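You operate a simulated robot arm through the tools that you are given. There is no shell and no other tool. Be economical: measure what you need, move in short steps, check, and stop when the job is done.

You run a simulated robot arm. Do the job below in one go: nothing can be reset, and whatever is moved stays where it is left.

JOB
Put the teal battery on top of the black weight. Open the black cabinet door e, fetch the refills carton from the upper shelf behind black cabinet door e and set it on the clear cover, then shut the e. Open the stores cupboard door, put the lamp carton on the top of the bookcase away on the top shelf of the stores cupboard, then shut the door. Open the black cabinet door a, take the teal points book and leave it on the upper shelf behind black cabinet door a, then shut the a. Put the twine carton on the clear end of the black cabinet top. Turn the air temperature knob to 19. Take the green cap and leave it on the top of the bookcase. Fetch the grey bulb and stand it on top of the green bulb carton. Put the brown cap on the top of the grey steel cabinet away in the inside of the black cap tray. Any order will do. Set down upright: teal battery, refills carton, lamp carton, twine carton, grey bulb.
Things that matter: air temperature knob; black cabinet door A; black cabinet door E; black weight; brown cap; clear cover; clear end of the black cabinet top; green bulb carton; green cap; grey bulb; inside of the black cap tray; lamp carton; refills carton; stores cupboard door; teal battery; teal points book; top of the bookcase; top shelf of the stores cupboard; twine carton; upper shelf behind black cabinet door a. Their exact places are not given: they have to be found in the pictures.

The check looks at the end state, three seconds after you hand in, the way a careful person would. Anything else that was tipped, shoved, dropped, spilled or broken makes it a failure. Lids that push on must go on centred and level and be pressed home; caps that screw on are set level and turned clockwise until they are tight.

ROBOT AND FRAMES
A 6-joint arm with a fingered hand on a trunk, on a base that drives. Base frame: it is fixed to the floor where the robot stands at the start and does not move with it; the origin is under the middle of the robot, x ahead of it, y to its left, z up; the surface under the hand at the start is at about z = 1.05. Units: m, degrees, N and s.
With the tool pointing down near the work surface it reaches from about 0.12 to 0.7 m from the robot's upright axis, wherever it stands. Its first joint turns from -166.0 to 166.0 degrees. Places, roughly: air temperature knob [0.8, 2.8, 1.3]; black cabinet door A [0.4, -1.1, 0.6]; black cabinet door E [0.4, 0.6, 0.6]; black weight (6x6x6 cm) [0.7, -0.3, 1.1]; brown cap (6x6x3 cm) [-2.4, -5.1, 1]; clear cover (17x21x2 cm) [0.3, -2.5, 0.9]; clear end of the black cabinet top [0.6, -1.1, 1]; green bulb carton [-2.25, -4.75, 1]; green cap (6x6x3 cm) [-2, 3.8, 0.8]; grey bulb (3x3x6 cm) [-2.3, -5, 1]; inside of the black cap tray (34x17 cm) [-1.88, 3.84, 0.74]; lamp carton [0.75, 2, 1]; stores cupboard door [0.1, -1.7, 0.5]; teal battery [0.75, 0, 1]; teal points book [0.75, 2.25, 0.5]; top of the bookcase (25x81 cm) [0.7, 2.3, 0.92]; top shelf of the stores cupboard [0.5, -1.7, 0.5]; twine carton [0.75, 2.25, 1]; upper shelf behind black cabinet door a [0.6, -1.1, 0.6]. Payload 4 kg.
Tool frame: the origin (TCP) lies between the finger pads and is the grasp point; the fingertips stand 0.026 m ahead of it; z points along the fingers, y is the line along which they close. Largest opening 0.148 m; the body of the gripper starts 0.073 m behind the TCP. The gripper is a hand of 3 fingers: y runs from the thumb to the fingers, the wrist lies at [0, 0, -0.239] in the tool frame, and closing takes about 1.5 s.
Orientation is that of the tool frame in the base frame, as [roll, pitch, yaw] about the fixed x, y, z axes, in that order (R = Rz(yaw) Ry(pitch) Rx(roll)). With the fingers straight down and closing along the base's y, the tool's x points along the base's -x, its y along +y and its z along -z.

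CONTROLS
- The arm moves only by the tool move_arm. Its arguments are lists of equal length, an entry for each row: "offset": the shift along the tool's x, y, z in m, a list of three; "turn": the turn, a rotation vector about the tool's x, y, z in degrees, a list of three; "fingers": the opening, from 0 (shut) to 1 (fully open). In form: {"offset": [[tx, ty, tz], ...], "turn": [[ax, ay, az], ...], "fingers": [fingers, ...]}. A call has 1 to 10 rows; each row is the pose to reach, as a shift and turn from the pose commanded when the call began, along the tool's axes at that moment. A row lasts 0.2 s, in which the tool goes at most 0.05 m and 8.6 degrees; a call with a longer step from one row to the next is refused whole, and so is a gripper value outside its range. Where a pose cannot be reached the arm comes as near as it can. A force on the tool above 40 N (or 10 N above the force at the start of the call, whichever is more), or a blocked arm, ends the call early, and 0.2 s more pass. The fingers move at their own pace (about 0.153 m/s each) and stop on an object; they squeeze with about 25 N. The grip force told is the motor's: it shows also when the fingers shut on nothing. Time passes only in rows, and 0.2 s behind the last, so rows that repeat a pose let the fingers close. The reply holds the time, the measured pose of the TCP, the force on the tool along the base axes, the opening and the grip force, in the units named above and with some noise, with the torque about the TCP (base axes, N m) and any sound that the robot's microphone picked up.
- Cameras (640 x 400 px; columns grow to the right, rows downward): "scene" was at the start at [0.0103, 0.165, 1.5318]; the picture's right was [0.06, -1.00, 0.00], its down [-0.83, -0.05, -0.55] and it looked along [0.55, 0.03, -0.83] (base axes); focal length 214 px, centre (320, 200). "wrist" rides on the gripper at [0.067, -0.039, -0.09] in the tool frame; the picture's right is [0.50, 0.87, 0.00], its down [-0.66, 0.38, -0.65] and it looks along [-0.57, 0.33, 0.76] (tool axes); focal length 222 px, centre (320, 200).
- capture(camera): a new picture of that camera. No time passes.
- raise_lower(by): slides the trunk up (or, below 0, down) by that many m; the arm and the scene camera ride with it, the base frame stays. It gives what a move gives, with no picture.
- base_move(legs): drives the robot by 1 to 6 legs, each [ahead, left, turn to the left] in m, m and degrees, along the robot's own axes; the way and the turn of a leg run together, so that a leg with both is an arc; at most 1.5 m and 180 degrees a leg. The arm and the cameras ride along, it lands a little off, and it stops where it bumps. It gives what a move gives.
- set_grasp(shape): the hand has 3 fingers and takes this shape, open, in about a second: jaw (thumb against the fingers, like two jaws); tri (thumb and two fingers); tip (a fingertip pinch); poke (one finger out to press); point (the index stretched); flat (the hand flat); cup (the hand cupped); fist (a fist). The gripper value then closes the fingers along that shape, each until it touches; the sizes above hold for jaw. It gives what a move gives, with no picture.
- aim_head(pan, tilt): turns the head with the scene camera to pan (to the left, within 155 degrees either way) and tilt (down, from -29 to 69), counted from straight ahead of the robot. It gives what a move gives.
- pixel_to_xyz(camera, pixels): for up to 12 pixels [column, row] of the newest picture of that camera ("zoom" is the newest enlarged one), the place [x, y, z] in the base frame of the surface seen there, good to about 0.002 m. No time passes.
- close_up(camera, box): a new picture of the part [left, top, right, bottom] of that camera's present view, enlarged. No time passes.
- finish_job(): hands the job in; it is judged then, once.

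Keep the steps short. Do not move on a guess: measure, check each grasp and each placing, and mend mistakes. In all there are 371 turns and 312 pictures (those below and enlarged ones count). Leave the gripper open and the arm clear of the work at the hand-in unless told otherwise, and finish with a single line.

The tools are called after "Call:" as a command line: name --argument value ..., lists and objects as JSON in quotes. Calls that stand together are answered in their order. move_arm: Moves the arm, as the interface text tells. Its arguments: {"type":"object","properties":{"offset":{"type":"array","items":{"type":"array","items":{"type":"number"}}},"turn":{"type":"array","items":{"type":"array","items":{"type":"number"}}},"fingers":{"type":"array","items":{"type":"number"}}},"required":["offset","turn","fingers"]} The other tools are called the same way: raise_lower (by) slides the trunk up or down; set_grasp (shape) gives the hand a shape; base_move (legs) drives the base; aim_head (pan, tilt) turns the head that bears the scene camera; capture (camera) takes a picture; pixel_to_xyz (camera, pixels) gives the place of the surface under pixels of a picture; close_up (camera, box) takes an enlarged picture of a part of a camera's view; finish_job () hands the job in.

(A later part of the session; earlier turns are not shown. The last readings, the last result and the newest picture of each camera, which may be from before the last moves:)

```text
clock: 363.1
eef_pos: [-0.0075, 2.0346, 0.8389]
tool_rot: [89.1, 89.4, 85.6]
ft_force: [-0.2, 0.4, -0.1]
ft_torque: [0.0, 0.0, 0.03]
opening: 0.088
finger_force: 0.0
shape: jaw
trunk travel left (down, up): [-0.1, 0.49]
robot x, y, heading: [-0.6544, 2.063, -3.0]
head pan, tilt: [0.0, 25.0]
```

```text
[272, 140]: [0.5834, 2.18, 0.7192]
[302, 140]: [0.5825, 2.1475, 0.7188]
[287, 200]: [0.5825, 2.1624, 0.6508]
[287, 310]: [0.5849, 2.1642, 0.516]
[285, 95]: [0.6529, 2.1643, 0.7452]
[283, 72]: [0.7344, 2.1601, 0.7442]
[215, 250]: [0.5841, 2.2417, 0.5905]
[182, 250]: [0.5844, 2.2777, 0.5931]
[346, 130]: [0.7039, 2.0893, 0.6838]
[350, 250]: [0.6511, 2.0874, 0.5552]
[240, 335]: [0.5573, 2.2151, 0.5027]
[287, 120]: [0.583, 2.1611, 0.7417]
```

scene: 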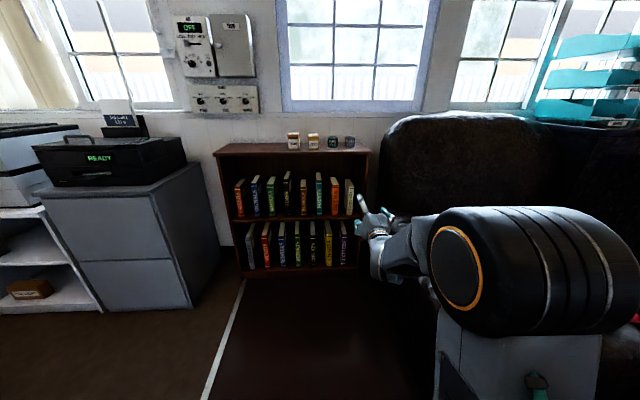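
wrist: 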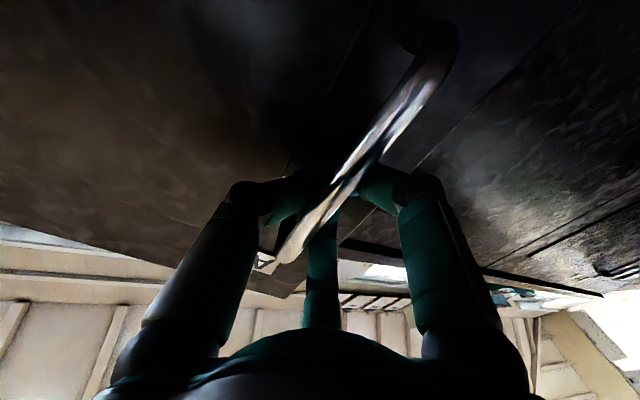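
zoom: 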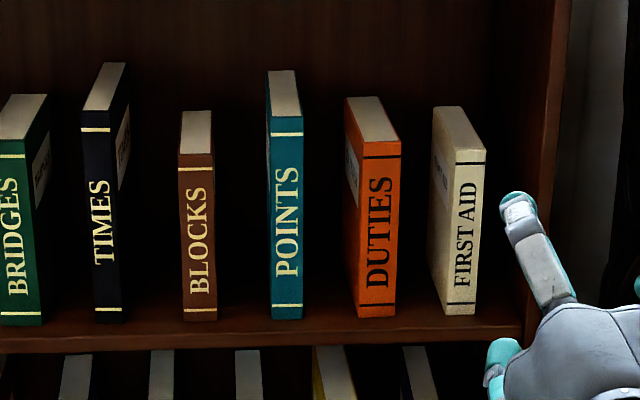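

POINTS: spine x 0.583, y 2.146–2.182, z 0.503–0.745. Neighbours 6 cm away each side. Lowering trunk, adjusting heading, hand to z≈0.67 tilted 10° down.

Call:
raise_lower --by -0.1

Call:
base_move --legs '[[0.2, 0.1, 3]]'

Call:
move_arm --offset '[[0.022, 0, 0], [0.044, 0, 0], [0.068, 0, 0], [0.068, 0, 0]]' --turn '[[0, 4, 0], [0, 8, 0], [0, 11, 0], [0, 11, 0]]' --fingers '[0.8, 0.8, 0.8, 0.8]'

Call:
capture --camera "wrist"

```text
clock: 364.4
eef_pos: [-0.0086, 2.0348, 0.7395]
tool_rot: [89.7, 89.4, 86.0]
ft_force: [0.3, 0.0, 0.4]
ft_torque: [0.0, -0.01, 0.0]
opening: 0.0881
finger_force: 0.0
shape: jaw
trunk travel left (down, up): [0.0, 0.59]
robot x, y, heading: [-0.6547, 2.0691, -2.8]
head pan, tilt: [0.0, 25.0]
```

```text
clock: 366.1
eef_pos: [0.1962, 2.1629, 0.7408]
tool_rot: [89.5, 89.5, 89.0]
ft_force: [-0.6, -0.6, -0.8]
ft_torque: [0.0, -0.01, 0.04]
opening: 0.088
finger_force: 0.2
shape: jaw
trunk travel left (down, up): [0.0, 0.59]
robot x, y, heading: [-0.4542, 2.1578, -0.3]
head pan, tilt: [0.0, 25.0]
```

```text
clock: 367.1
eef_pos: [0.1956, 2.164, 0.6734]
tool_rot: [177.0, 78.8, 176.6]
ft_force: [0.0, 0.1, 0.4]
ft_torque: [0.01, 0.01, 0.03]
opening: 0.1184
finger_force: 0.1
shape: jaw
trunk travel left (down, up): [0.0, 0.59]
robot x, y, heading: [-0.4535, 2.1587, 0.0]
head pan, tilt: [0.0, 25.0]
```

```text
163 pictures are left
```

wrist: 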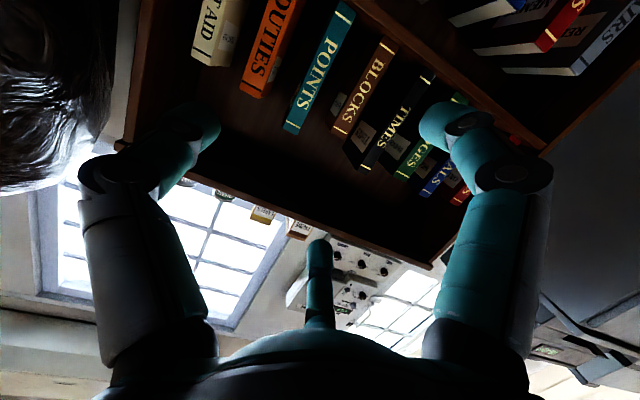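

Reachable. Driving ahead 0.31 and checking alignment.

Call:
base_move --legs '[[0.31, 0.008, 0]]'

Call:
capture --camera "wrist"

Call:
pixel_to_xyz --camera "wrist" --pixels '[[315, 150], [330, 100], [300, 170]]'

```text
clock: 369.2
eef_pos: [0.5069, 2.1702, 0.6726]
tool_rot: [177.0, 79.0, 176.3]
ft_force: [-0.7, 0.4, 0.5]
ft_torque: [0.02, -0.01, 0.03]
opening: 0.1183
finger_force: 0.0
shape: jaw
trunk travel left (down, up): [0.0, 0.59]
robot x, y, heading: [-0.1427, 2.1648, -0.1]
head pan, tilt: [0.0, 25.0]
```

```text
162 pictures are left
```

wrist: 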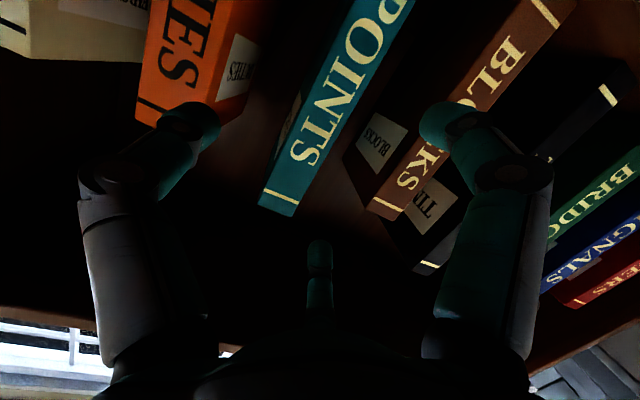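

```text
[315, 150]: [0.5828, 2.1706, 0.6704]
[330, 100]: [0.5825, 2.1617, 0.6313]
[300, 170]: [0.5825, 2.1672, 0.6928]
```

Fingers will pass between neighbours. Advancing 0.10.

Call:
base_move --legs '[[0.1, 0, 0]]'

Call:
capture --camera "wrist"

Call:
capture --camera "scene"

```text
clock: 370.4
eef_pos: [0.6079, 2.1705, 0.6728]
tool_rot: [177.1, 79.0, 176.5]
ft_force: [0.8, 0.4, 0.0]
ft_torque: [0.0, 0.0, -0.03]
opening: 0.1182
finger_force: 0.0
shape: jaw
trunk travel left (down, up): [0.0, 0.59]
robot x, y, heading: [-0.0452, 2.1677, 0.0]
head pan, tilt: [0.0, 25.0]
```

```text
161 pictures are left
```

wrist: 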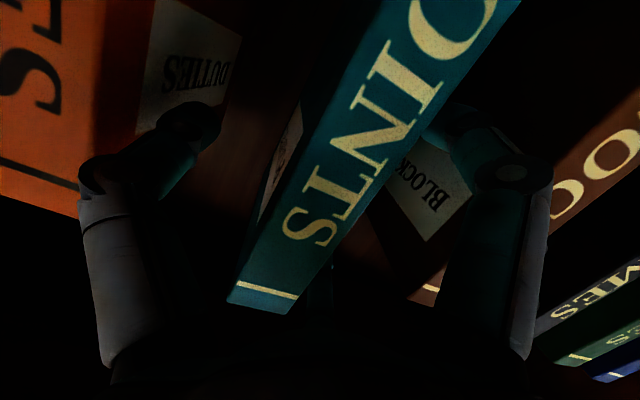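

```text
160 pictures are left
```

scene: 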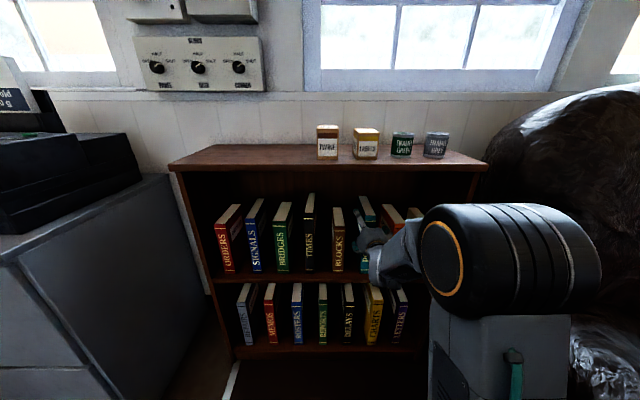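

Book is between the fingers with no contact. Closing.

Call:
move_arm --offset '[[0, 0, 0], [0, 0, 0], [0, 0, 0], [0, 0, 0], [0, 0, 0]]' --turn '[[0, 0, 0], [0, 0, 0], [0, 0, 0], [0, 0, 0], [0, 0, 0]]' --fingers '[0.4, 0.2, 0, 0, 0]'

Call:
move_arm --offset '[[-0.01, 0, 0], [-0.02, 0, 0.002], [-0.025, 0, 0.004]]' --turn '[[0, 0, 0], [0, 0, 0], [0, 0, 0]]' --fingers '[0, 0, 0]'

Call:
capture --camera "wrist"

```text
clock: 371.6
eef_pos: [0.606, 2.1704, 0.6727]
tool_rot: [177.1, 79.0, 176.5]
ft_force: [-0.8, 0.2, 0.0]
ft_torque: [-0.11, 0.04, -0.22]
opening: 0.0341
finger_force: 25.2
shape: jaw
trunk travel left (down, up): [0.0, 0.59]
robot x, y, heading: [-0.0439, 2.1635, -0.3]
head pan, tilt: [0.0, 25.0]
```

```text
clock: 372.4
eef_pos: [0.6155, 2.1705, 0.6955]
tool_rot: [177.0, 78.9, 176.6]
ft_force: [-0.6, -0.5, -7.6]
ft_torque: [0.1, 0.31, -0.01]
opening: 0.0326
finger_force: 24.4
shape: jaw
trunk travel left (down, up): [0.0, 0.59]
robot x, y, heading: [-0.0424, 2.1696, -0.1]
head pan, tilt: [0.0, 25.0]
```

```text
159 pictures are left
```

wrist: 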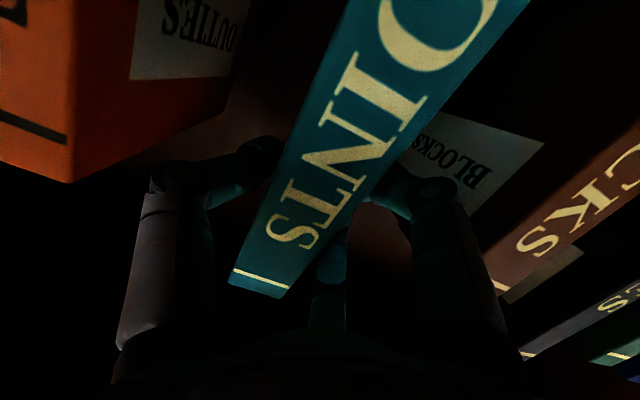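

Held and lifted (~7.6 N). Pulling straight out.

Call:
base_move --legs '[[-0.3, 0, 0]]'

Call:
capture --camera "wrist"

Call:
capture --camera "scene"

```text
clock: 374.4
eef_pos: [0.3201, 2.1685, 0.6963]
tool_rot: [177.0, 78.9, 176.2]
ft_force: [0.3, 0.4, -8.3]
ft_torque: [0.06, 0.38, -0.01]
opening: 0.0327
finger_force: 25.2
shape: jaw
trunk travel left (down, up): [0.0, 0.59]
robot x, y, heading: [-0.3399, 2.1667, -0.4]
head pan, tilt: [0.0, 25.0]
```

```text
158 pictures are left
```

wrist: 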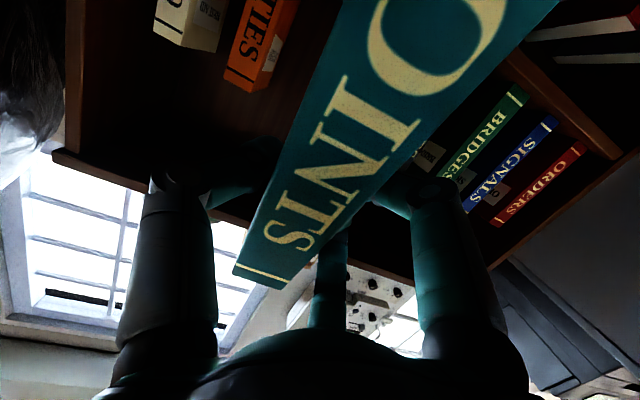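

```text
157 pictures are left
```

scene: 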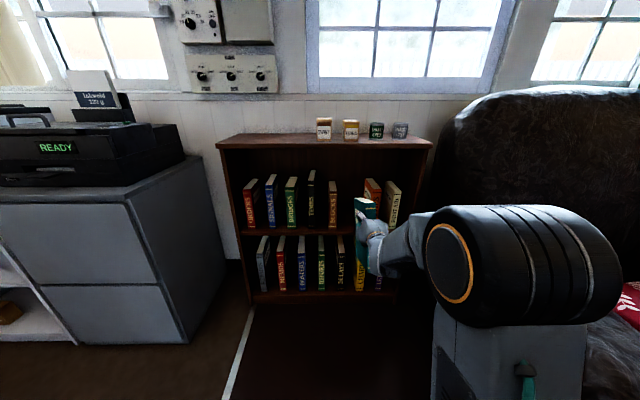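

Book is out cleanly. Driving to door a.

Call:
base_move --legs '[[-0.5, 0, 0.4], [0, -1.5, 0], [0, -1.4, 0]]'

Call:
aim_head --pan -8 --tilt 25

Call:
capture --camera "scene"

```text
clock: 379.9
eef_pos: [-0.178, 1.8116, 0.6991]
tool_rot: [174.6, 79.2, 175.2]
ft_force: [3.7, 14.4, 6.2]
ft_torque: [1.23, 0.79, -0.75]
opening: 0.03
finger_force: 25.0
shape: jaw
trunk travel left (down, up): [0.0, 0.59]
robot x, y, heading: [-0.8372, 1.7971, 0.1]
head pan, tilt: [0.0, 25.0]
stopped in leg 2: the force on the tool passed its limit at 63 N (the readings are from after the stop); the commanded pose is now the measured one
```

```text
clock: 380.6
eef_pos: [-0.1792, 1.8096, 0.699]
tool_rot: [174.9, 79.2, 175.3]
ft_force: [2.2, 19.3, 8.7]
ft_torque: [1.65, 1.0, -0.99]
opening: 0.03
finger_force: 25.1
shape: jaw
trunk travel left (down, up): [0.0, 0.59]
robot x, y, heading: [-0.8378, 1.7981, 0.1]
head pan, tilt: [-8.0, 25.0]
```

```text
156 pictures are left
```

scene: 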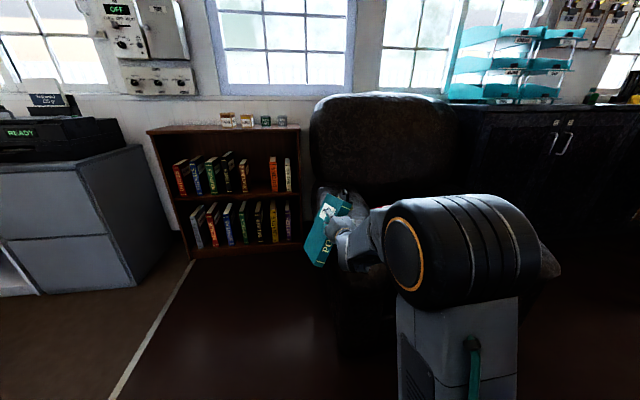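

The book struck the chair's arm. Moving back left, then inspecting the chair, the item on its arm and the book.

Call:
base_move --legs '[[0, 0.25, 0], [-0.25, 0, 0]]'

Call:
capture --camera "scene"

Call:
close_up --camera "scene" --box '[260, 120, 460, 300]'

Call:
capture --camera "wrist"

```text
clock: 383.8
eef_pos: [-0.4293, 2.0574, 0.6976]
tool_rot: [174.7, 79.1, 175.3]
ft_force: [-0.8, 0.5, -8.2]
ft_torque: [-0.02, 0.25, -0.01]
opening: 0.0302
finger_force: 25.3
shape: jaw
trunk travel left (down, up): [0.0, 0.59]
robot x, y, heading: [-1.0887, 2.0452, 0.2]
head pan, tilt: [-8.0, 25.0]
```

```text
155 pictures are left
```

scene: 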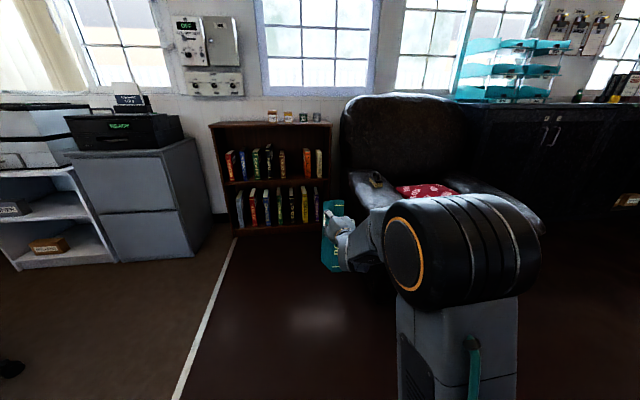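

```text
2.22 times, centred on (360, 210) of scene
```

zoom: 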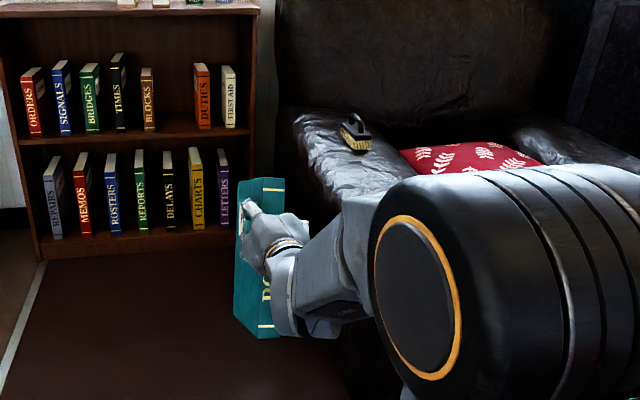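

```text
153 pictures are left
```

wrist: 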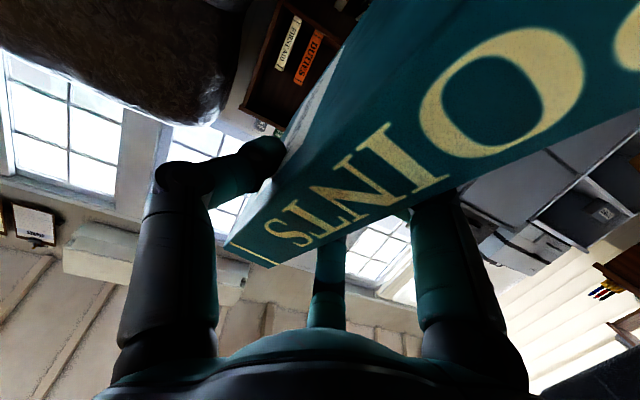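

Call:
pixel_to_xyz --camera "zoom" --pixels '[[355, 140], [300, 125], [320, 165], [545, 140], [278, 60], [262, 190], [240, 310], [275, 330], [284, 195]]'

Call:
pixel_to_xyz --camera "wrist" --pixels '[[235, 245], [270, 265], [420, 20], [600, 130], [300, 120], [450, 130]]'

```text
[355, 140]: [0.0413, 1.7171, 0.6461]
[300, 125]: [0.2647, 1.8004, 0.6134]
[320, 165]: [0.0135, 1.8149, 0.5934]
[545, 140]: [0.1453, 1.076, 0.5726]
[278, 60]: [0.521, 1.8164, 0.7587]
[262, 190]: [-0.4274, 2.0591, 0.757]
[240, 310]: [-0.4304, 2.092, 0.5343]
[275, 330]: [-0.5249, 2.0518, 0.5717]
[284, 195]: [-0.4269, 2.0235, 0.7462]
```

```text
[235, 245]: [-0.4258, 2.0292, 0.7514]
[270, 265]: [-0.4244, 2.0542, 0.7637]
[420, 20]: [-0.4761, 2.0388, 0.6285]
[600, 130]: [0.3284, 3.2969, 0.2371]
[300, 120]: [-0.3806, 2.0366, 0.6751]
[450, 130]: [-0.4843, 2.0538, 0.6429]
```

Chair and brush look undisturbed; the book has pitched ~25° nose-down in the grip but is held. Raising well above the chair and travelling to door a.

Call:
raise_lower --by 0.4

Call:
base_move --legs '[[0.1, 0, 0], [0, -1.5, 0], [0, -1.48, 0]]'

Call:
aim_head --pan 0 --tilt 30

Call:
capture --camera "scene"

```text
clock: 387.6
eef_pos: [-0.4304, 2.0587, 1.0978]
tool_rot: [174.9, 78.9, 175.1]
ft_force: [0.1, -0.7, -7.6]
ft_torque: [-0.01, 0.22, 0.01]
opening: 0.0303
finger_force: 24.8
shape: jaw
trunk travel left (down, up): [-0.4, 0.19]
robot x, y, heading: [-1.092, 2.0444, 0.1]
head pan, tilt: [-8.0, 25.0]
```

```text
clock: 402.8
eef_pos: [-0.3411, -0.9357, 1.0975]
tool_rot: [174.9, 79.0, 174.3]
ft_force: [0.0, 0.0, -7.8]
ft_torque: [0.0, 0.19, -0.02]
opening: 0.0301
finger_force: 24.6
shape: jaw
trunk travel left (down, up): [-0.4, 0.19]
robot x, y, heading: [-1.0009, -0.9426, -1.1]
head pan, tilt: [-8.0, 25.0]
```

```text
clock: 403.5
eef_pos: [-0.3411, -0.9365, 1.0966]
tool_rot: [174.8, 78.9, 174.2]
ft_force: [-0.2, -0.6, -8.4]
ft_torque: [-0.03, 0.23, -0.02]
opening: 0.0302
finger_force: 25.0
shape: jaw
trunk travel left (down, up): [-0.4, 0.19]
robot x, y, heading: [-0.9979, -0.9359, -0.7]
head pan, tilt: [0.0, 30.0]
```

```text
152 pictures are left
```

scene: 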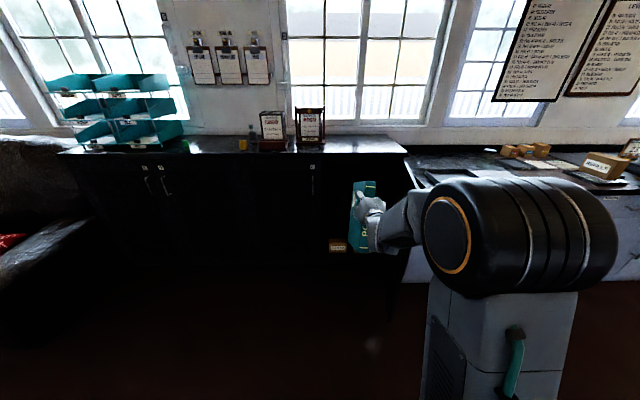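

Call:
close_up --camera "scene" --box '[300, 140, 420, 270]'

Call:
pixel_to_xyz --camera "scene" --pixels '[[335, 235], [340, 245], [330, 225], [345, 220], [395, 200], [395, 280], [350, 200], [338, 252], [405, 165]]'

```text
3.08 times, centred on (360, 205) of scene
```

zoom: 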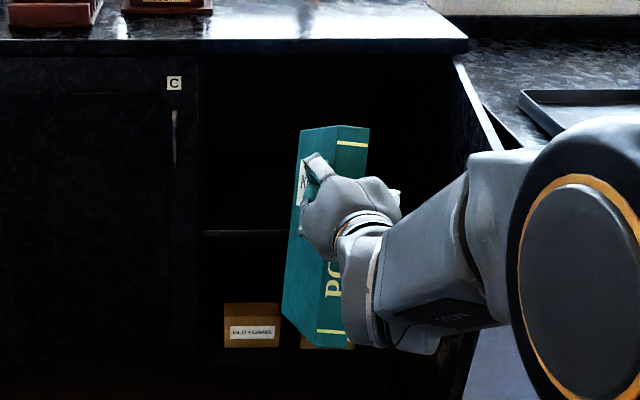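

```text
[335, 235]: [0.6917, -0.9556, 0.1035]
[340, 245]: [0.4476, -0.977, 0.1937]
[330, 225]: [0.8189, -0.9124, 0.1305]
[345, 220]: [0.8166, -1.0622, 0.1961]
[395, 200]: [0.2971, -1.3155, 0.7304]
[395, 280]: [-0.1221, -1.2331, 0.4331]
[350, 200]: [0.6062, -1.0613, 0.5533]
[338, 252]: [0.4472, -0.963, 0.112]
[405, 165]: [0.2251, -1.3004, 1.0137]
```

Shelf z≈0.553. Shifting left and lowering so I can see the upper shelf.

Call:
raise_lower --by -0.28

Call:
base_move --legs '[[0, -0.35, 0.8]]'

Call:
aim_head --pan 12 --tilt 22

Call:
capture --camera "scene"

Call:
close_up --camera "scene" --box '[230, 110, 400, 220]'

```text
clock: 406.3
eef_pos: [-0.3406, -0.9354, 0.8164]
tool_rot: [174.8, 79.0, 174.2]
ft_force: [0.1, 0.2, -7.6]
ft_torque: [-0.02, 0.22, 0.03]
opening: 0.0301
finger_force: 25.2
shape: jaw
trunk travel left (down, up): [-0.12, 0.47]
robot x, y, heading: [-1.0023, -0.9349, -0.9]
head pan, tilt: [0.0, 30.0]
```

```text
clock: 408.6
eef_pos: [-0.3422, -1.2734, 0.8184]
tool_rot: [174.8, 79.1, 175.4]
ft_force: [0.1, -0.2, -8.4]
ft_torque: [-0.03, 0.26, 0.0]
opening: 0.0303
finger_force: 25.5
shape: jaw
trunk travel left (down, up): [-0.12, 0.47]
robot x, y, heading: [-1.0004, -1.2888, 0.1]
head pan, tilt: [0.0, 30.0]
```

```text
clock: 409.3
eef_pos: [-0.3422, -1.2733, 0.8173]
tool_rot: [174.8, 79.0, 175.3]
ft_force: [-0.7, 1.5, -9.1]
ft_torque: [-0.03, 0.24, -0.02]
opening: 0.0304
finger_force: 24.8
shape: jaw
trunk travel left (down, up): [-0.12, 0.47]
robot x, y, heading: [-1.0011, -1.288, 0.2]
head pan, tilt: [12.0, 22.0]
```

```text
150 pictures are left
```

scene: 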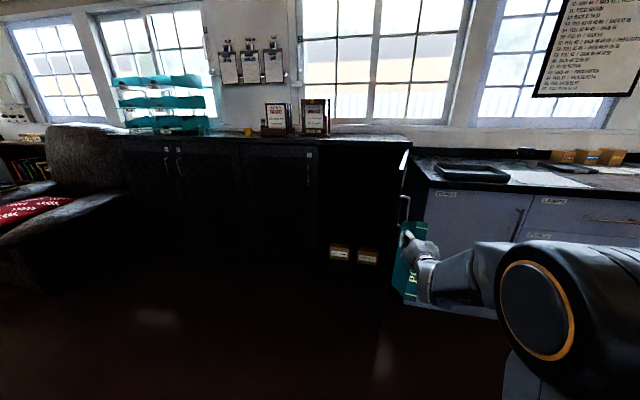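

```text
3.64 times, centred on (315, 165) of scene
```

zoom: 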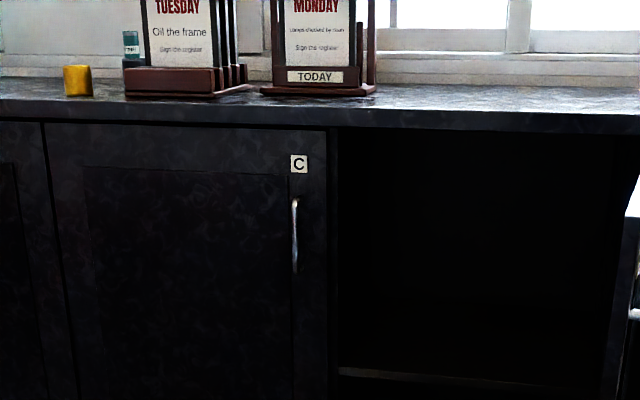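

The upper shelf is empty. Entering at y≈-0.95: drive left 0.32, then ahead.

Call:
base_move --legs '[[0, 0.32, 0], [0.4, 0, 0], [0.3, 0, 0]]'

Call:
aim_head --pan -5 --tilt 25

Call:
capture --camera "scene"

```text
clock: 415.2
eef_pos: [0.3598, -0.9439, 0.8175]
tool_rot: [174.8, 79.0, 175.4]
ft_force: [0.1, -0.9, -7.8]
ft_torque: [0.0, 0.16, -0.03]
opening: 0.0299
finger_force: 25.2
shape: jaw
trunk travel left (down, up): [-0.12, 0.47]
robot x, y, heading: [-0.2971, -0.9611, 0.4]
head pan, tilt: [12.0, 22.0]
```

```text
clock: 416.0
eef_pos: [0.3605, -0.9444, 0.8163]
tool_rot: [175.0, 78.9, 175.4]
ft_force: [0.0, 0.1, -8.1]
ft_torque: [0.0, 0.23, -0.02]
opening: 0.0301
finger_force: 25.1
shape: jaw
trunk travel left (down, up): [-0.12, 0.47]
robot x, y, heading: [-0.303, -0.9589, 0.3]
head pan, tilt: [-5.0, 25.0]
```

```text
148 pictures are left
```

scene: 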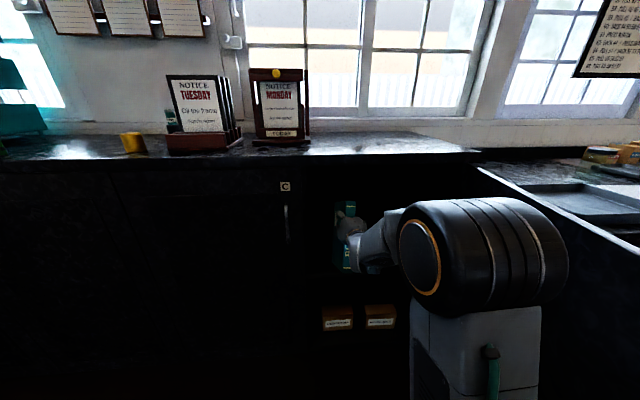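

Call:
base_move --legs '[[0.13, 0, 0]]'

Call:
move_arm --offset '[[0.0147, 0, 0.003], [0.0294, 0, 0.006], [0.0392, 0, 0.0078], [0.049, 0, 0.0098], [0.0588, 0, 0.0117]]' --turn '[[0, 0, 0], [0, 0, 0], [0, 0, 0], [0, 0, 0], [0, 0, 0]]' --fingers '[0, 0, 0, 0, 0]'

Call:
capture --camera "wrist"

Call:
close_up --camera "scene" --box '[290, 160, 430, 300]'

```text
clock: 417.3
eef_pos: [0.49, -0.944, 0.8175]
tool_rot: [174.8, 79.0, 175.3]
ft_force: [0.1, -0.2, -7.7]
ft_torque: [0.03, 0.17, -0.03]
opening: 0.0302
finger_force: 25.6
shape: jaw
trunk travel left (down, up): [-0.12, 0.47]
robot x, y, heading: [-0.1675, -0.9606, 0.4]
head pan, tilt: [-5.0, 25.0]
```

```text
clock: 418.5
eef_pos: [0.4914, -0.9434, 0.7634]
tool_rot: [175.0, 79.8, 175.6]
ft_force: [-5.0, -2.4, 24.5]
ft_torque: [-0.51, -0.38, -0.06]
opening: 0.0307
finger_force: 25.2
shape: jaw
trunk travel left (down, up): [-0.12, 0.47]
robot x, y, heading: [-0.1703, -0.9589, 0.4]
head pan, tilt: [-5.0, 25.0]
```

```text
147 pictures are left
```

wrist: 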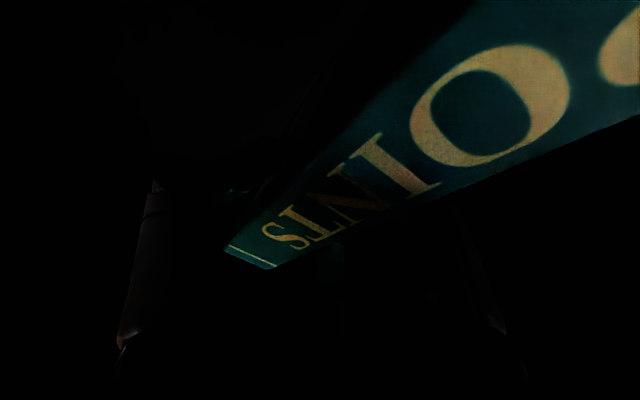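

```text
2.86 times, centred on (360, 230) of scene
```

zoom: 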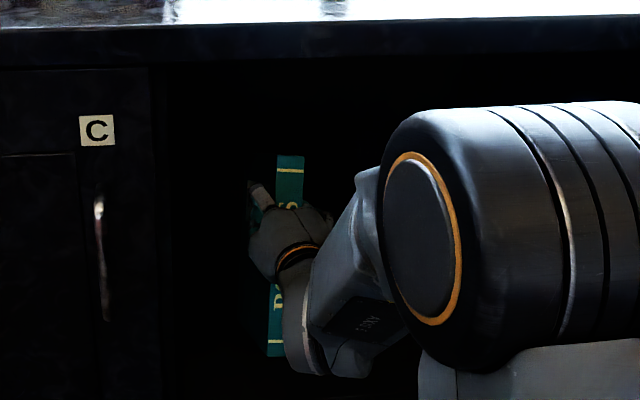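

Call:
pixel_to_xyz --camera "zoom" --pixels '[[291, 165], [291, 190], [275, 300], [274, 340], [274, 352], [300, 160]]'

Call:
pixel_to_xyz --camera "wrist" --pixels '[[255, 255], [300, 215], [400, 130], [500, 60], [600, 30]]'

```text
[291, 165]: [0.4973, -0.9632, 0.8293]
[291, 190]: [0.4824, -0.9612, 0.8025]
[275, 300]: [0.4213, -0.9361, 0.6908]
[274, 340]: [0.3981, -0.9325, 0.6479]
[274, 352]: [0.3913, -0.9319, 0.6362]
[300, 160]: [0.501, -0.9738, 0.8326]
```

```text
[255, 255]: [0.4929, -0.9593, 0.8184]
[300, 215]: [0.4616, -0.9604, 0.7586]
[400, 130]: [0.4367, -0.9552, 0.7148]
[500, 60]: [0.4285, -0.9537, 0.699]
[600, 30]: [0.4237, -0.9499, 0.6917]
```

Far-bottom corner is on the shelf, spine tilted ~29°. Loosening slightly so the book swings down to stand level between the fingers.

Call:
move_arm --offset '[[0, 0, 0], [0, 0, 0], [0, 0, 0], [0, 0, 0], [0, 0, 0]]' --turn '[[0, 0, 0], [0, 0, 0], [0, 0, 0], [0, 0, 0], [0, 0, 0]]' --fingers '[0.23, 0.25, 0.26, 0.27, 0.27]'

Call:
close_up --camera "scene" --box '[290, 160, 430, 300]'

Call:
pixel_to_xyz --camera "zoom" --pixels '[[291, 165], [291, 190], [275, 300], [274, 340], [274, 352], [265, 360]]'

```text
clock: 419.7
eef_pos: [0.4905, -0.9424, 0.7552]
tool_rot: [174.7, 78.9, 175.3]
ft_force: [0.1, 0.6, -2.0]
ft_torque: [0.18, 0.05, 0.0]
opening: 0.0411
finger_force: 0.1
shape: jaw
trunk travel left (down, up): [-0.12, 0.47]
robot x, y, heading: [-0.1695, -0.9573, 0.2]
head pan, tilt: [-5.0, 25.0]
```

```text
2.86 times, centred on (360, 230) of scene
```

zoom: 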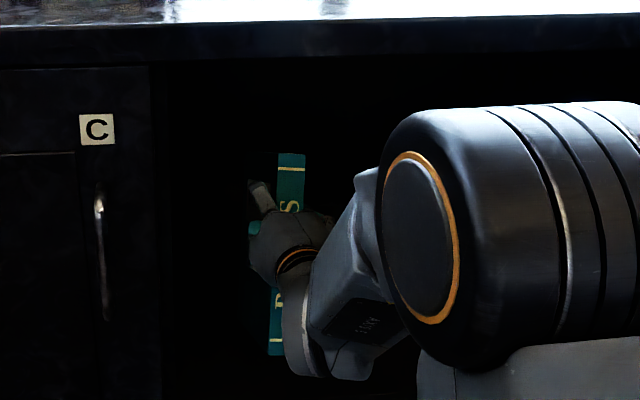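

```text
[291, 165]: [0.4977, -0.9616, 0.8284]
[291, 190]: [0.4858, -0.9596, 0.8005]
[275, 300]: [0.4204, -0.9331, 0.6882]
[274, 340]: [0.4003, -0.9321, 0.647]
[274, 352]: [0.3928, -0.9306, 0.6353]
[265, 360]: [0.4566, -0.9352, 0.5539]
```

The palm is blocking the swing; retreating the hand back and down in small steps while the loose fingers guide the book.

Call:
move_arm --offset '[[0.0065, 0, -0.0076], [0.013, 0, -0.0153], [0.0197, 0, -0.0229], [0.0262, 0, -0.0305], [0.033, 0, -0.038], [0.0394, 0, -0.0458], [0.046, 0, -0.0534], [0.0525, 0, -0.061]]' --turn '[[0, 0, 0], [0, 0, 0], [0, 0, 0], [0, 0, 0], [0, 0, 0], [0, 0, 0], [0, 0, 0], [0, 0, 0]]' --fingers '[0.28, 0.28, 0.28, 0.28, 0.28, 0.28, 0.28, 0.28]'

Call:
close_up --camera "scene" --box '[290, 160, 430, 300]'

Call:
pixel_to_xyz --camera "zoom" --pixels '[[291, 165], [291, 190], [275, 300], [274, 340], [274, 352], [270, 365]]'

Call:
capture --camera "wrist"

```text
clock: 421.5
eef_pos: [0.42, -0.9423, 0.7183]
tool_rot: [174.8, 79.1, 175.5]
ft_force: [2.0, 0.3, 2.6]
ft_torque: [-0.06, -0.05, 0.11]
opening: 0.0332
finger_force: 24.2
shape: jaw
trunk travel left (down, up): [-0.12, 0.47]
robot x, y, heading: [-0.1643, -0.9611, 0.2]
head pan, tilt: [-5.0, 25.0]
```

```text
2.86 times, centred on (360, 230) of scene
```

zoom: 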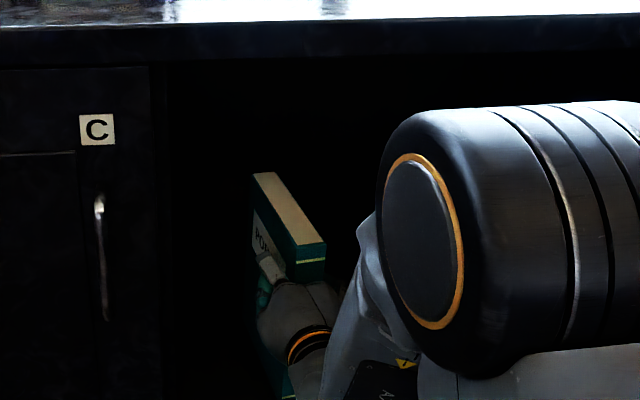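

```text
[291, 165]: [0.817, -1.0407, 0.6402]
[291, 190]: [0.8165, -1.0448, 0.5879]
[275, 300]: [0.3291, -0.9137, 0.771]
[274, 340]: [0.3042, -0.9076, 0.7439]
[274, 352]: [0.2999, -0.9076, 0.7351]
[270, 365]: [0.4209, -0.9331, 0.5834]
```

```text
143 pictures are left
```

wrist: 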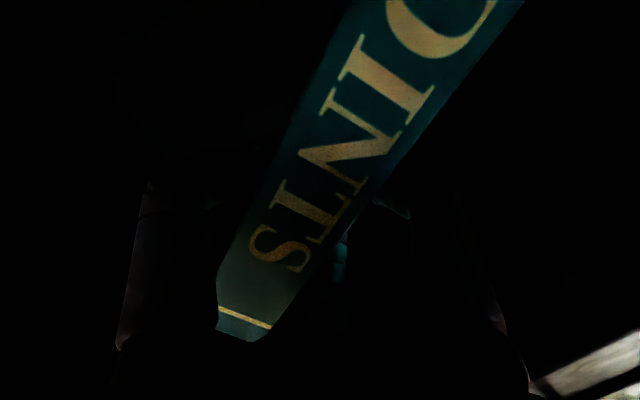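

Call:
pixel_to_xyz --camera "wrist" --pixels '[[245, 325], [270, 290], [320, 200], [370, 100], [430, 30], [480, 10]]'

Call:
pixel_to_xyz --camera "zoom" --pixels '[[262, 180], [310, 240], [318, 238], [295, 250], [310, 255], [282, 385]]'

```text
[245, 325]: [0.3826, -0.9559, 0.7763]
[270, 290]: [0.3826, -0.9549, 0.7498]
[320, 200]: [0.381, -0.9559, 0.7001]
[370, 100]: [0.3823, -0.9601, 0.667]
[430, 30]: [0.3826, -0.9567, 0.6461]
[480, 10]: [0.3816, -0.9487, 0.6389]
```

```text
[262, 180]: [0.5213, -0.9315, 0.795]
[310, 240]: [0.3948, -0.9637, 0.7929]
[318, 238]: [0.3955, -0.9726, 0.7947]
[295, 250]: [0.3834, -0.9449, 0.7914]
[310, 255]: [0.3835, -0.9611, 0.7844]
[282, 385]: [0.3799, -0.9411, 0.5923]
```

Book now stands level on the shelf (spine x 0.383, top 0.794). It's too near the door; gripping and sliding it 7 cm deeper.

Call:
move_arm --offset '[[0, 0, 0], [0, 0, 0], [-0.0047, 0, 0.0117], [-0.0074, 0, 0.0255], [-0.0102, 0, 0.0393], [-0.013, 0, 0.053], [-0.0155, 0, 0.069], [-0.0155, 0, 0.069]]' --turn '[[0, 0, 0], [0, 0, 0], [0, 0, 0], [0, 0, 0], [0, 0, 0], [0, 0, 0], [0, 0, 0], [0, 0, 0]]' --fingers '[0, 0, 0, 0, 0, 0, 0, 0]'

Call:
close_up --camera "scene" --box '[290, 160, 430, 300]'

Call:
capture --camera "wrist"

Call:
pixel_to_xyz --camera "wrist" --pixels '[[245, 325], [270, 290], [320, 200], [370, 100], [430, 30], [480, 10]]'

```text
clock: 423.3
eef_pos: [0.4907, -0.9422, 0.7176]
tool_rot: [174.8, 79.0, 175.3]
ft_force: [-1.8, -0.4, -0.5]
ft_torque: [0.02, 0.13, 0.02]
opening: 0.0326
finger_force: 25.0
shape: jaw
trunk travel left (down, up): [-0.12, 0.47]
robot x, y, heading: [-0.1676, -0.9603, 0.2]
head pan, tilt: [-5.0, 25.0]
```

```text
2.86 times, centred on (360, 230) of scene
```

zoom: 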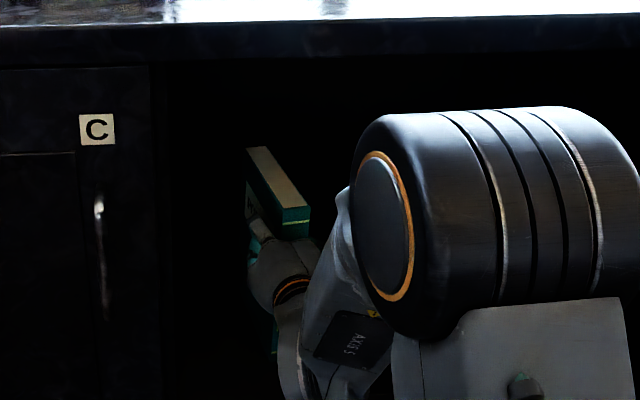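

```text
141 pictures are left
```

wrist: 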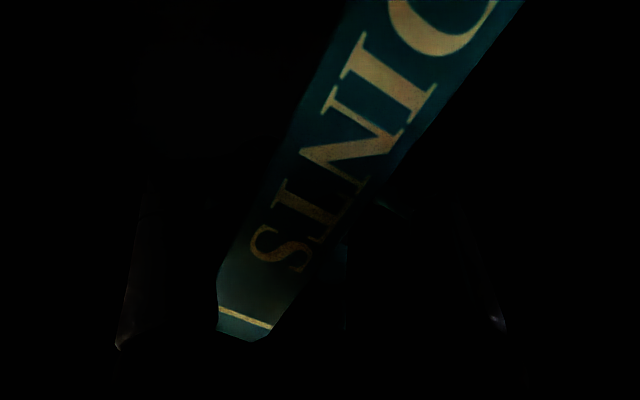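

```text
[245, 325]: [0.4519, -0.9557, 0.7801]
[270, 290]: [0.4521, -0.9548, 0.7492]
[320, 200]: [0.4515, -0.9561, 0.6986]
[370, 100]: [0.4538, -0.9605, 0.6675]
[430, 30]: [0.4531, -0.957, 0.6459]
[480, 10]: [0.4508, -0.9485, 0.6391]
```

Book at x 0.452–0.607, upright. Releasing and backing out.

Call:
move_arm --offset '[[0, 0, 0], [0, 0, 0], [0, 0, 0], [0, 0, 0], [0, 0, 0]]' --turn '[[0, 0, 0], [0, 0, 0], [0, 0, 0], [0, 0, 0], [0, 0, 0]]' --fingers '[0.3, 0.45, 0.65, 0.8, 0.8]'

Call:
base_move --legs '[[-0.35, 0, 0]]'

Call:
close_up --camera "scene" --box '[280, 120, 440, 260]'

```text
clock: 424.5
eef_pos: [0.4911, -0.9417, 0.7179]
tool_rot: [174.7, 78.9, 175.3]
ft_force: [-0.2, -0.2, 0.5]
ft_torque: [0.0, -0.04, 0.01]
opening: 0.1183
finger_force: 0.0
shape: jaw
trunk travel left (down, up): [-0.12, 0.47]
robot x, y, heading: [-0.1691, -0.958, 0.4]
head pan, tilt: [-5.0, 25.0]
```

```text
clock: 426.7
eef_pos: [0.1468, -0.9462, 0.7191]
tool_rot: [174.8, 79.0, 175.1]
ft_force: [0.1, 0.2, 1.2]
ft_torque: [0.02, 0.01, 0.02]
opening: 0.1181
finger_force: 0.1
shape: jaw
trunk travel left (down, up): [-0.12, 0.47]
robot x, y, heading: [-0.5129, -0.9588, 0.1]
head pan, tilt: [-5.0, 25.0]
```

```text
2.86 times, centred on (360, 190) of scene
```

zoom: 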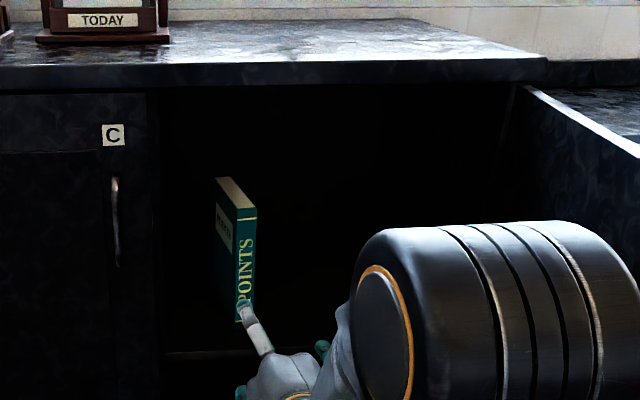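

POINTS stands upright. Closing fingers and going round to the outer side of door a.

Call:
move_arm --offset '[[0, 0, 0], [0, 0, 0], [0, 0, 0]]' --turn '[[0, 0, 0], [0, 0, 0], [0, 0, 0]]' --fingers '[0.4, 0, 0]'

Call:
base_move --legs '[[-0.48, 0, 0], [0, -0.5, 0], [0.3, 0, 0]]'

Call:
aim_head --pan 5 --tilt 30

Call:
capture --camera "scene"

```text
clock: 427.5
eef_pos: [0.147, -0.9454, 0.719]
tool_rot: [174.8, 79.0, 175.1]
ft_force: [0.0, 0.5, -0.4]
ft_torque: [-0.01, 0.0, 0.01]
opening: 0.0
finger_force: 24.9
shape: jaw
trunk travel left (down, up): [-0.12, 0.47]
robot x, y, heading: [-0.5091, -0.9602, 0.3]
head pan, tilt: [-5.0, 25.0]
```

```text
clock: 434.6
eef_pos: [-0.0332, -1.4315, 0.7186]
tool_rot: [174.9, 79.0, 175.7]
ft_force: [0.1, 0.1, 0.7]
ft_torque: [-0.01, 0.0, 0.02]
opening: 0.0
finger_force: 24.8
shape: jaw
trunk travel left (down, up): [-0.12, 0.47]
robot x, y, heading: [-0.691, -1.4552, 0.4]
head pan, tilt: [-5.0, 25.0]
```

```text
clock: 435.3
eef_pos: [-0.0313, -1.4309, 0.7195]
tool_rot: [174.8, 79.0, 175.7]
ft_force: [0.4, 0.7, 0.8]
ft_torque: [0.02, -0.02, -0.02]
opening: 0.0
finger_force: 25.5
shape: jaw
trunk travel left (down, up): [-0.12, 0.47]
robot x, y, heading: [-0.6905, -1.4547, 0.8]
head pan, tilt: [5.0, 30.0]
```

```text
139 pictures are left
```

scene: 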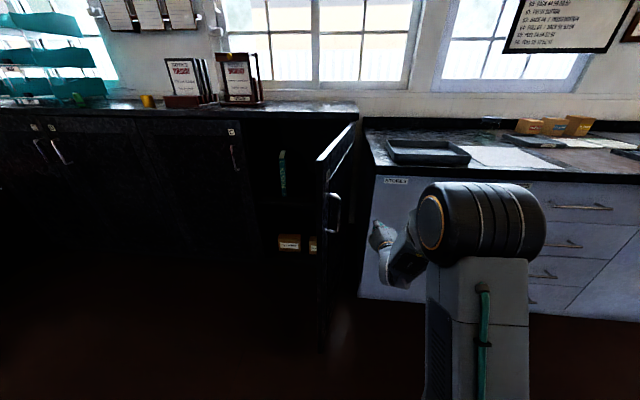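

Hand is on the outer side of door a. Pushing diagonally.

Call:
base_move --legs '[[0.06, 0.23, 0], [0.15, 0.18, 0]]'

Call:
capture --camera "scene"

```text
clock: 438.5
eef_pos: [0.1752, -1.0151, 0.7184]
tool_rot: [174.9, 79.0, 175.9]
ft_force: [-0.7, -0.4, 0.3]
ft_torque: [0.01, -0.03, -0.03]
opening: 0.0
finger_force: 24.7
shape: jaw
trunk travel left (down, up): [-0.12, 0.47]
robot x, y, heading: [-0.4857, -1.0364, 0.6]
head pan, tilt: [5.0, 30.0]
```

```text
138 pictures are left
```

scene: 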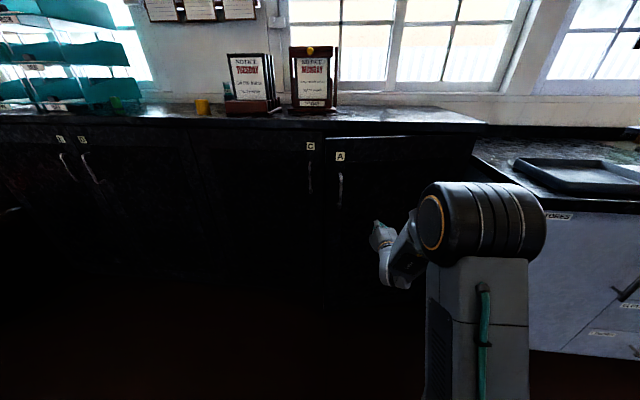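

Almost closed. Ahead 0.11 and then press with the arm.

Call:
base_move --legs '[[0.12, 0.0, 0]]'

Call:
move_arm --offset '[[0, 0, 0.01], [0, 0, 0.02], [0, 0, 0.03], [0, 0, 0.04], [0, 0, 0.05]]' --turn '[[0, 0, 0], [0, 0, 0], [0, 0, 0], [0, 0, 0], [0, 0, 0]]' --fingers '[0, 0, 0, 0, 0]'

Call:
close_up --camera "scene" --box '[270, 100, 490, 250]'

Call:
pixel_to_xyz --camera "zoom" --pixels '[[150, 120], [60, 130], [250, 130], [180, 130], [500, 110], [215, 85], [120, 85]]'

```text
clock: 439.7
eef_pos: [0.2958, -1.0149, 0.7182]
tool_rot: [174.8, 79.0, 175.7]
ft_force: [0.3, -0.2, -0.2]
ft_torque: [0.0, -0.04, 0.03]
opening: 0.0001
finger_force: 25.0
shape: jaw
trunk travel left (down, up): [-0.12, 0.47]
robot x, y, heading: [-0.3642, -1.0383, 0.5]
head pan, tilt: [5.0, 30.0]
```

```text
clock: 440.8
eef_pos: [0.3314, -1.0135, 0.7106]
tool_rot: [174.7, 78.9, 175.6]
ft_force: [-27.1, -0.1, 9.1]
ft_torque: [-0.05, -0.27, -0.06]
opening: 0.0
finger_force: 24.7
shape: jaw
trunk travel left (down, up): [-0.12, 0.47]
robot x, y, heading: [-0.3629, -1.0356, 0.9]
head pan, tilt: [5.0, 30.0]
stopped in row 5: the force on the tool passed its limit at 56 N (the readings are from after the stop); the commanded pose is now the measured one
```

```text
2.67 times, centred on (380, 175) of scene
```

zoom: 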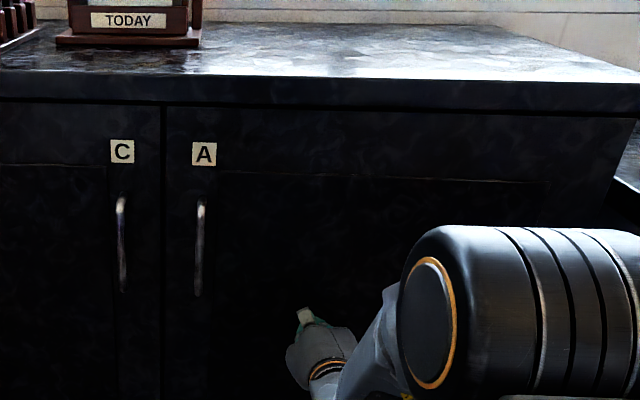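

```text
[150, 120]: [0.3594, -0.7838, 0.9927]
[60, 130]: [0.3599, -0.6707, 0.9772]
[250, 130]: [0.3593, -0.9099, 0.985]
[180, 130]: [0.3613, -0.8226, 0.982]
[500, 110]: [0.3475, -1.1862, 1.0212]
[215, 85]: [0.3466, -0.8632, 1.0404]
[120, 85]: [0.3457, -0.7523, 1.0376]
```

Door a is shut and flush. Next the twine carton: raising, turning the hand down, driving to the bookcase.

Call:
base_move --legs '[[-0.45, 0, -0.8]]'

Call:
raise_lower --by 0.36

Call:
move_arm --offset '[[0, 0, -0.015], [0, 0, -0.03], [0, 0, -0.05], [0, 0, -0.07], [-0.02, 0, -0.09], [-0.04, 0, -0.11], [-0.06, 0, -0.13], [-0.08, 0, -0.15], [-0.1, 0, -0.17]]' --turn '[[0, 8.5, 0], [0, 17, 0], [0, 25.5, 0], [0, 34, 0], [0, 42.5, 0], [0, 51, 0], [0, 59.5, 0], [0, 68, 0], [0, 76.5, 0]]' --fingers '[0.3, 0.6, 1, 1, 1, 1, 1, 1, 1]'

Call:
base_move --legs '[[0, 1.5, 0], [0, 1.5, 0], [0, 0.35, 0]]'

Call:
aim_head --pan 0 --tilt 30

Call:
capture --camera "scene"

```text
clock: 443.5
eef_pos: [-0.1261, -1.0247, 0.7083]
tool_rot: [174.7, 78.7, 174.9]
ft_force: [-0.2, -0.1, -0.9]
ft_torque: [0.02, -0.01, 0.02]
opening: 0.0
finger_force: 25.6
shape: jaw
trunk travel left (down, up): [-0.12, 0.47]
robot x, y, heading: [-0.8193, -1.0381, 0.2]
head pan, tilt: [5.0, 30.0]
```

```text
clock: 447.0
eef_pos: [-0.1236, -1.0256, 1.0691]
tool_rot: [174.7, 78.7, 174.9]
ft_force: [-1.3, 0.1, -0.4]
ft_torque: [0.0, 0.0, 0.04]
opening: 0.0003
finger_force: 24.5
shape: jaw
trunk travel left (down, up): [-0.48, 0.11]
robot x, y, heading: [-0.821, -1.0377, 0.1]
head pan, tilt: [5.0, 30.0]
```

```text
clock: 449.0
eef_pos: [-0.2723, -1.0277, 1.1985]
tool_rot: [178.9, 2.2, -179.8]
ft_force: [0.4, 0.2, -0.2]
ft_torque: [0.0, -0.03, 0.02]
opening: 0.1477
finger_force: 0.0
shape: jaw
trunk travel left (down, up): [-0.48, 0.11]
robot x, y, heading: [-0.8179, -1.0314, -0.2]
head pan, tilt: [5.0, 30.0]
```

```text
clock: 465.3
eef_pos: [-0.2557, 2.2966, 1.1989]
tool_rot: [179.1, 2.1, 178.6]
ft_force: [0.3, -0.3, -0.2]
ft_torque: [-0.03, 0.0, 0.0]
opening: 0.1477
finger_force: 0.0
shape: jaw
trunk travel left (down, up): [-0.48, 0.11]
robot x, y, heading: [-0.8062, 2.2983, -1.6]
head pan, tilt: [5.0, 30.0]
```

```text
clock: 466.0
eef_pos: [-0.256, 2.2966, 1.1991]
tool_rot: [179.0, 2.2, 178.5]
ft_force: [0.2, 0.5, -0.6]
ft_torque: [-0.04, -0.02, 0.03]
opening: 0.1479
finger_force: 0.1
shape: jaw
trunk travel left (down, up): [-0.48, 0.11]
robot x, y, heading: [-0.8038, 2.2996, -1.4]
head pan, tilt: [0.0, 30.0]
```

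```text
136 pictures are left
```

scene: 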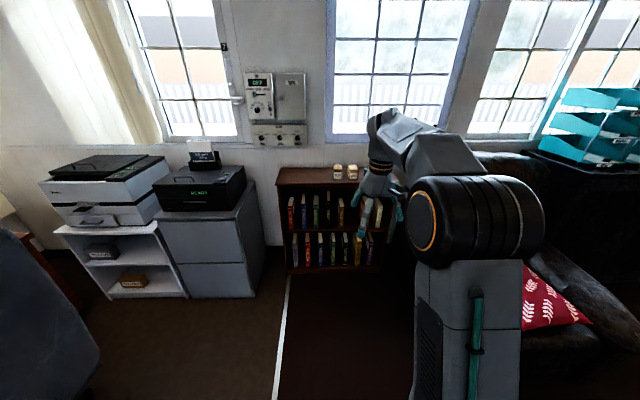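

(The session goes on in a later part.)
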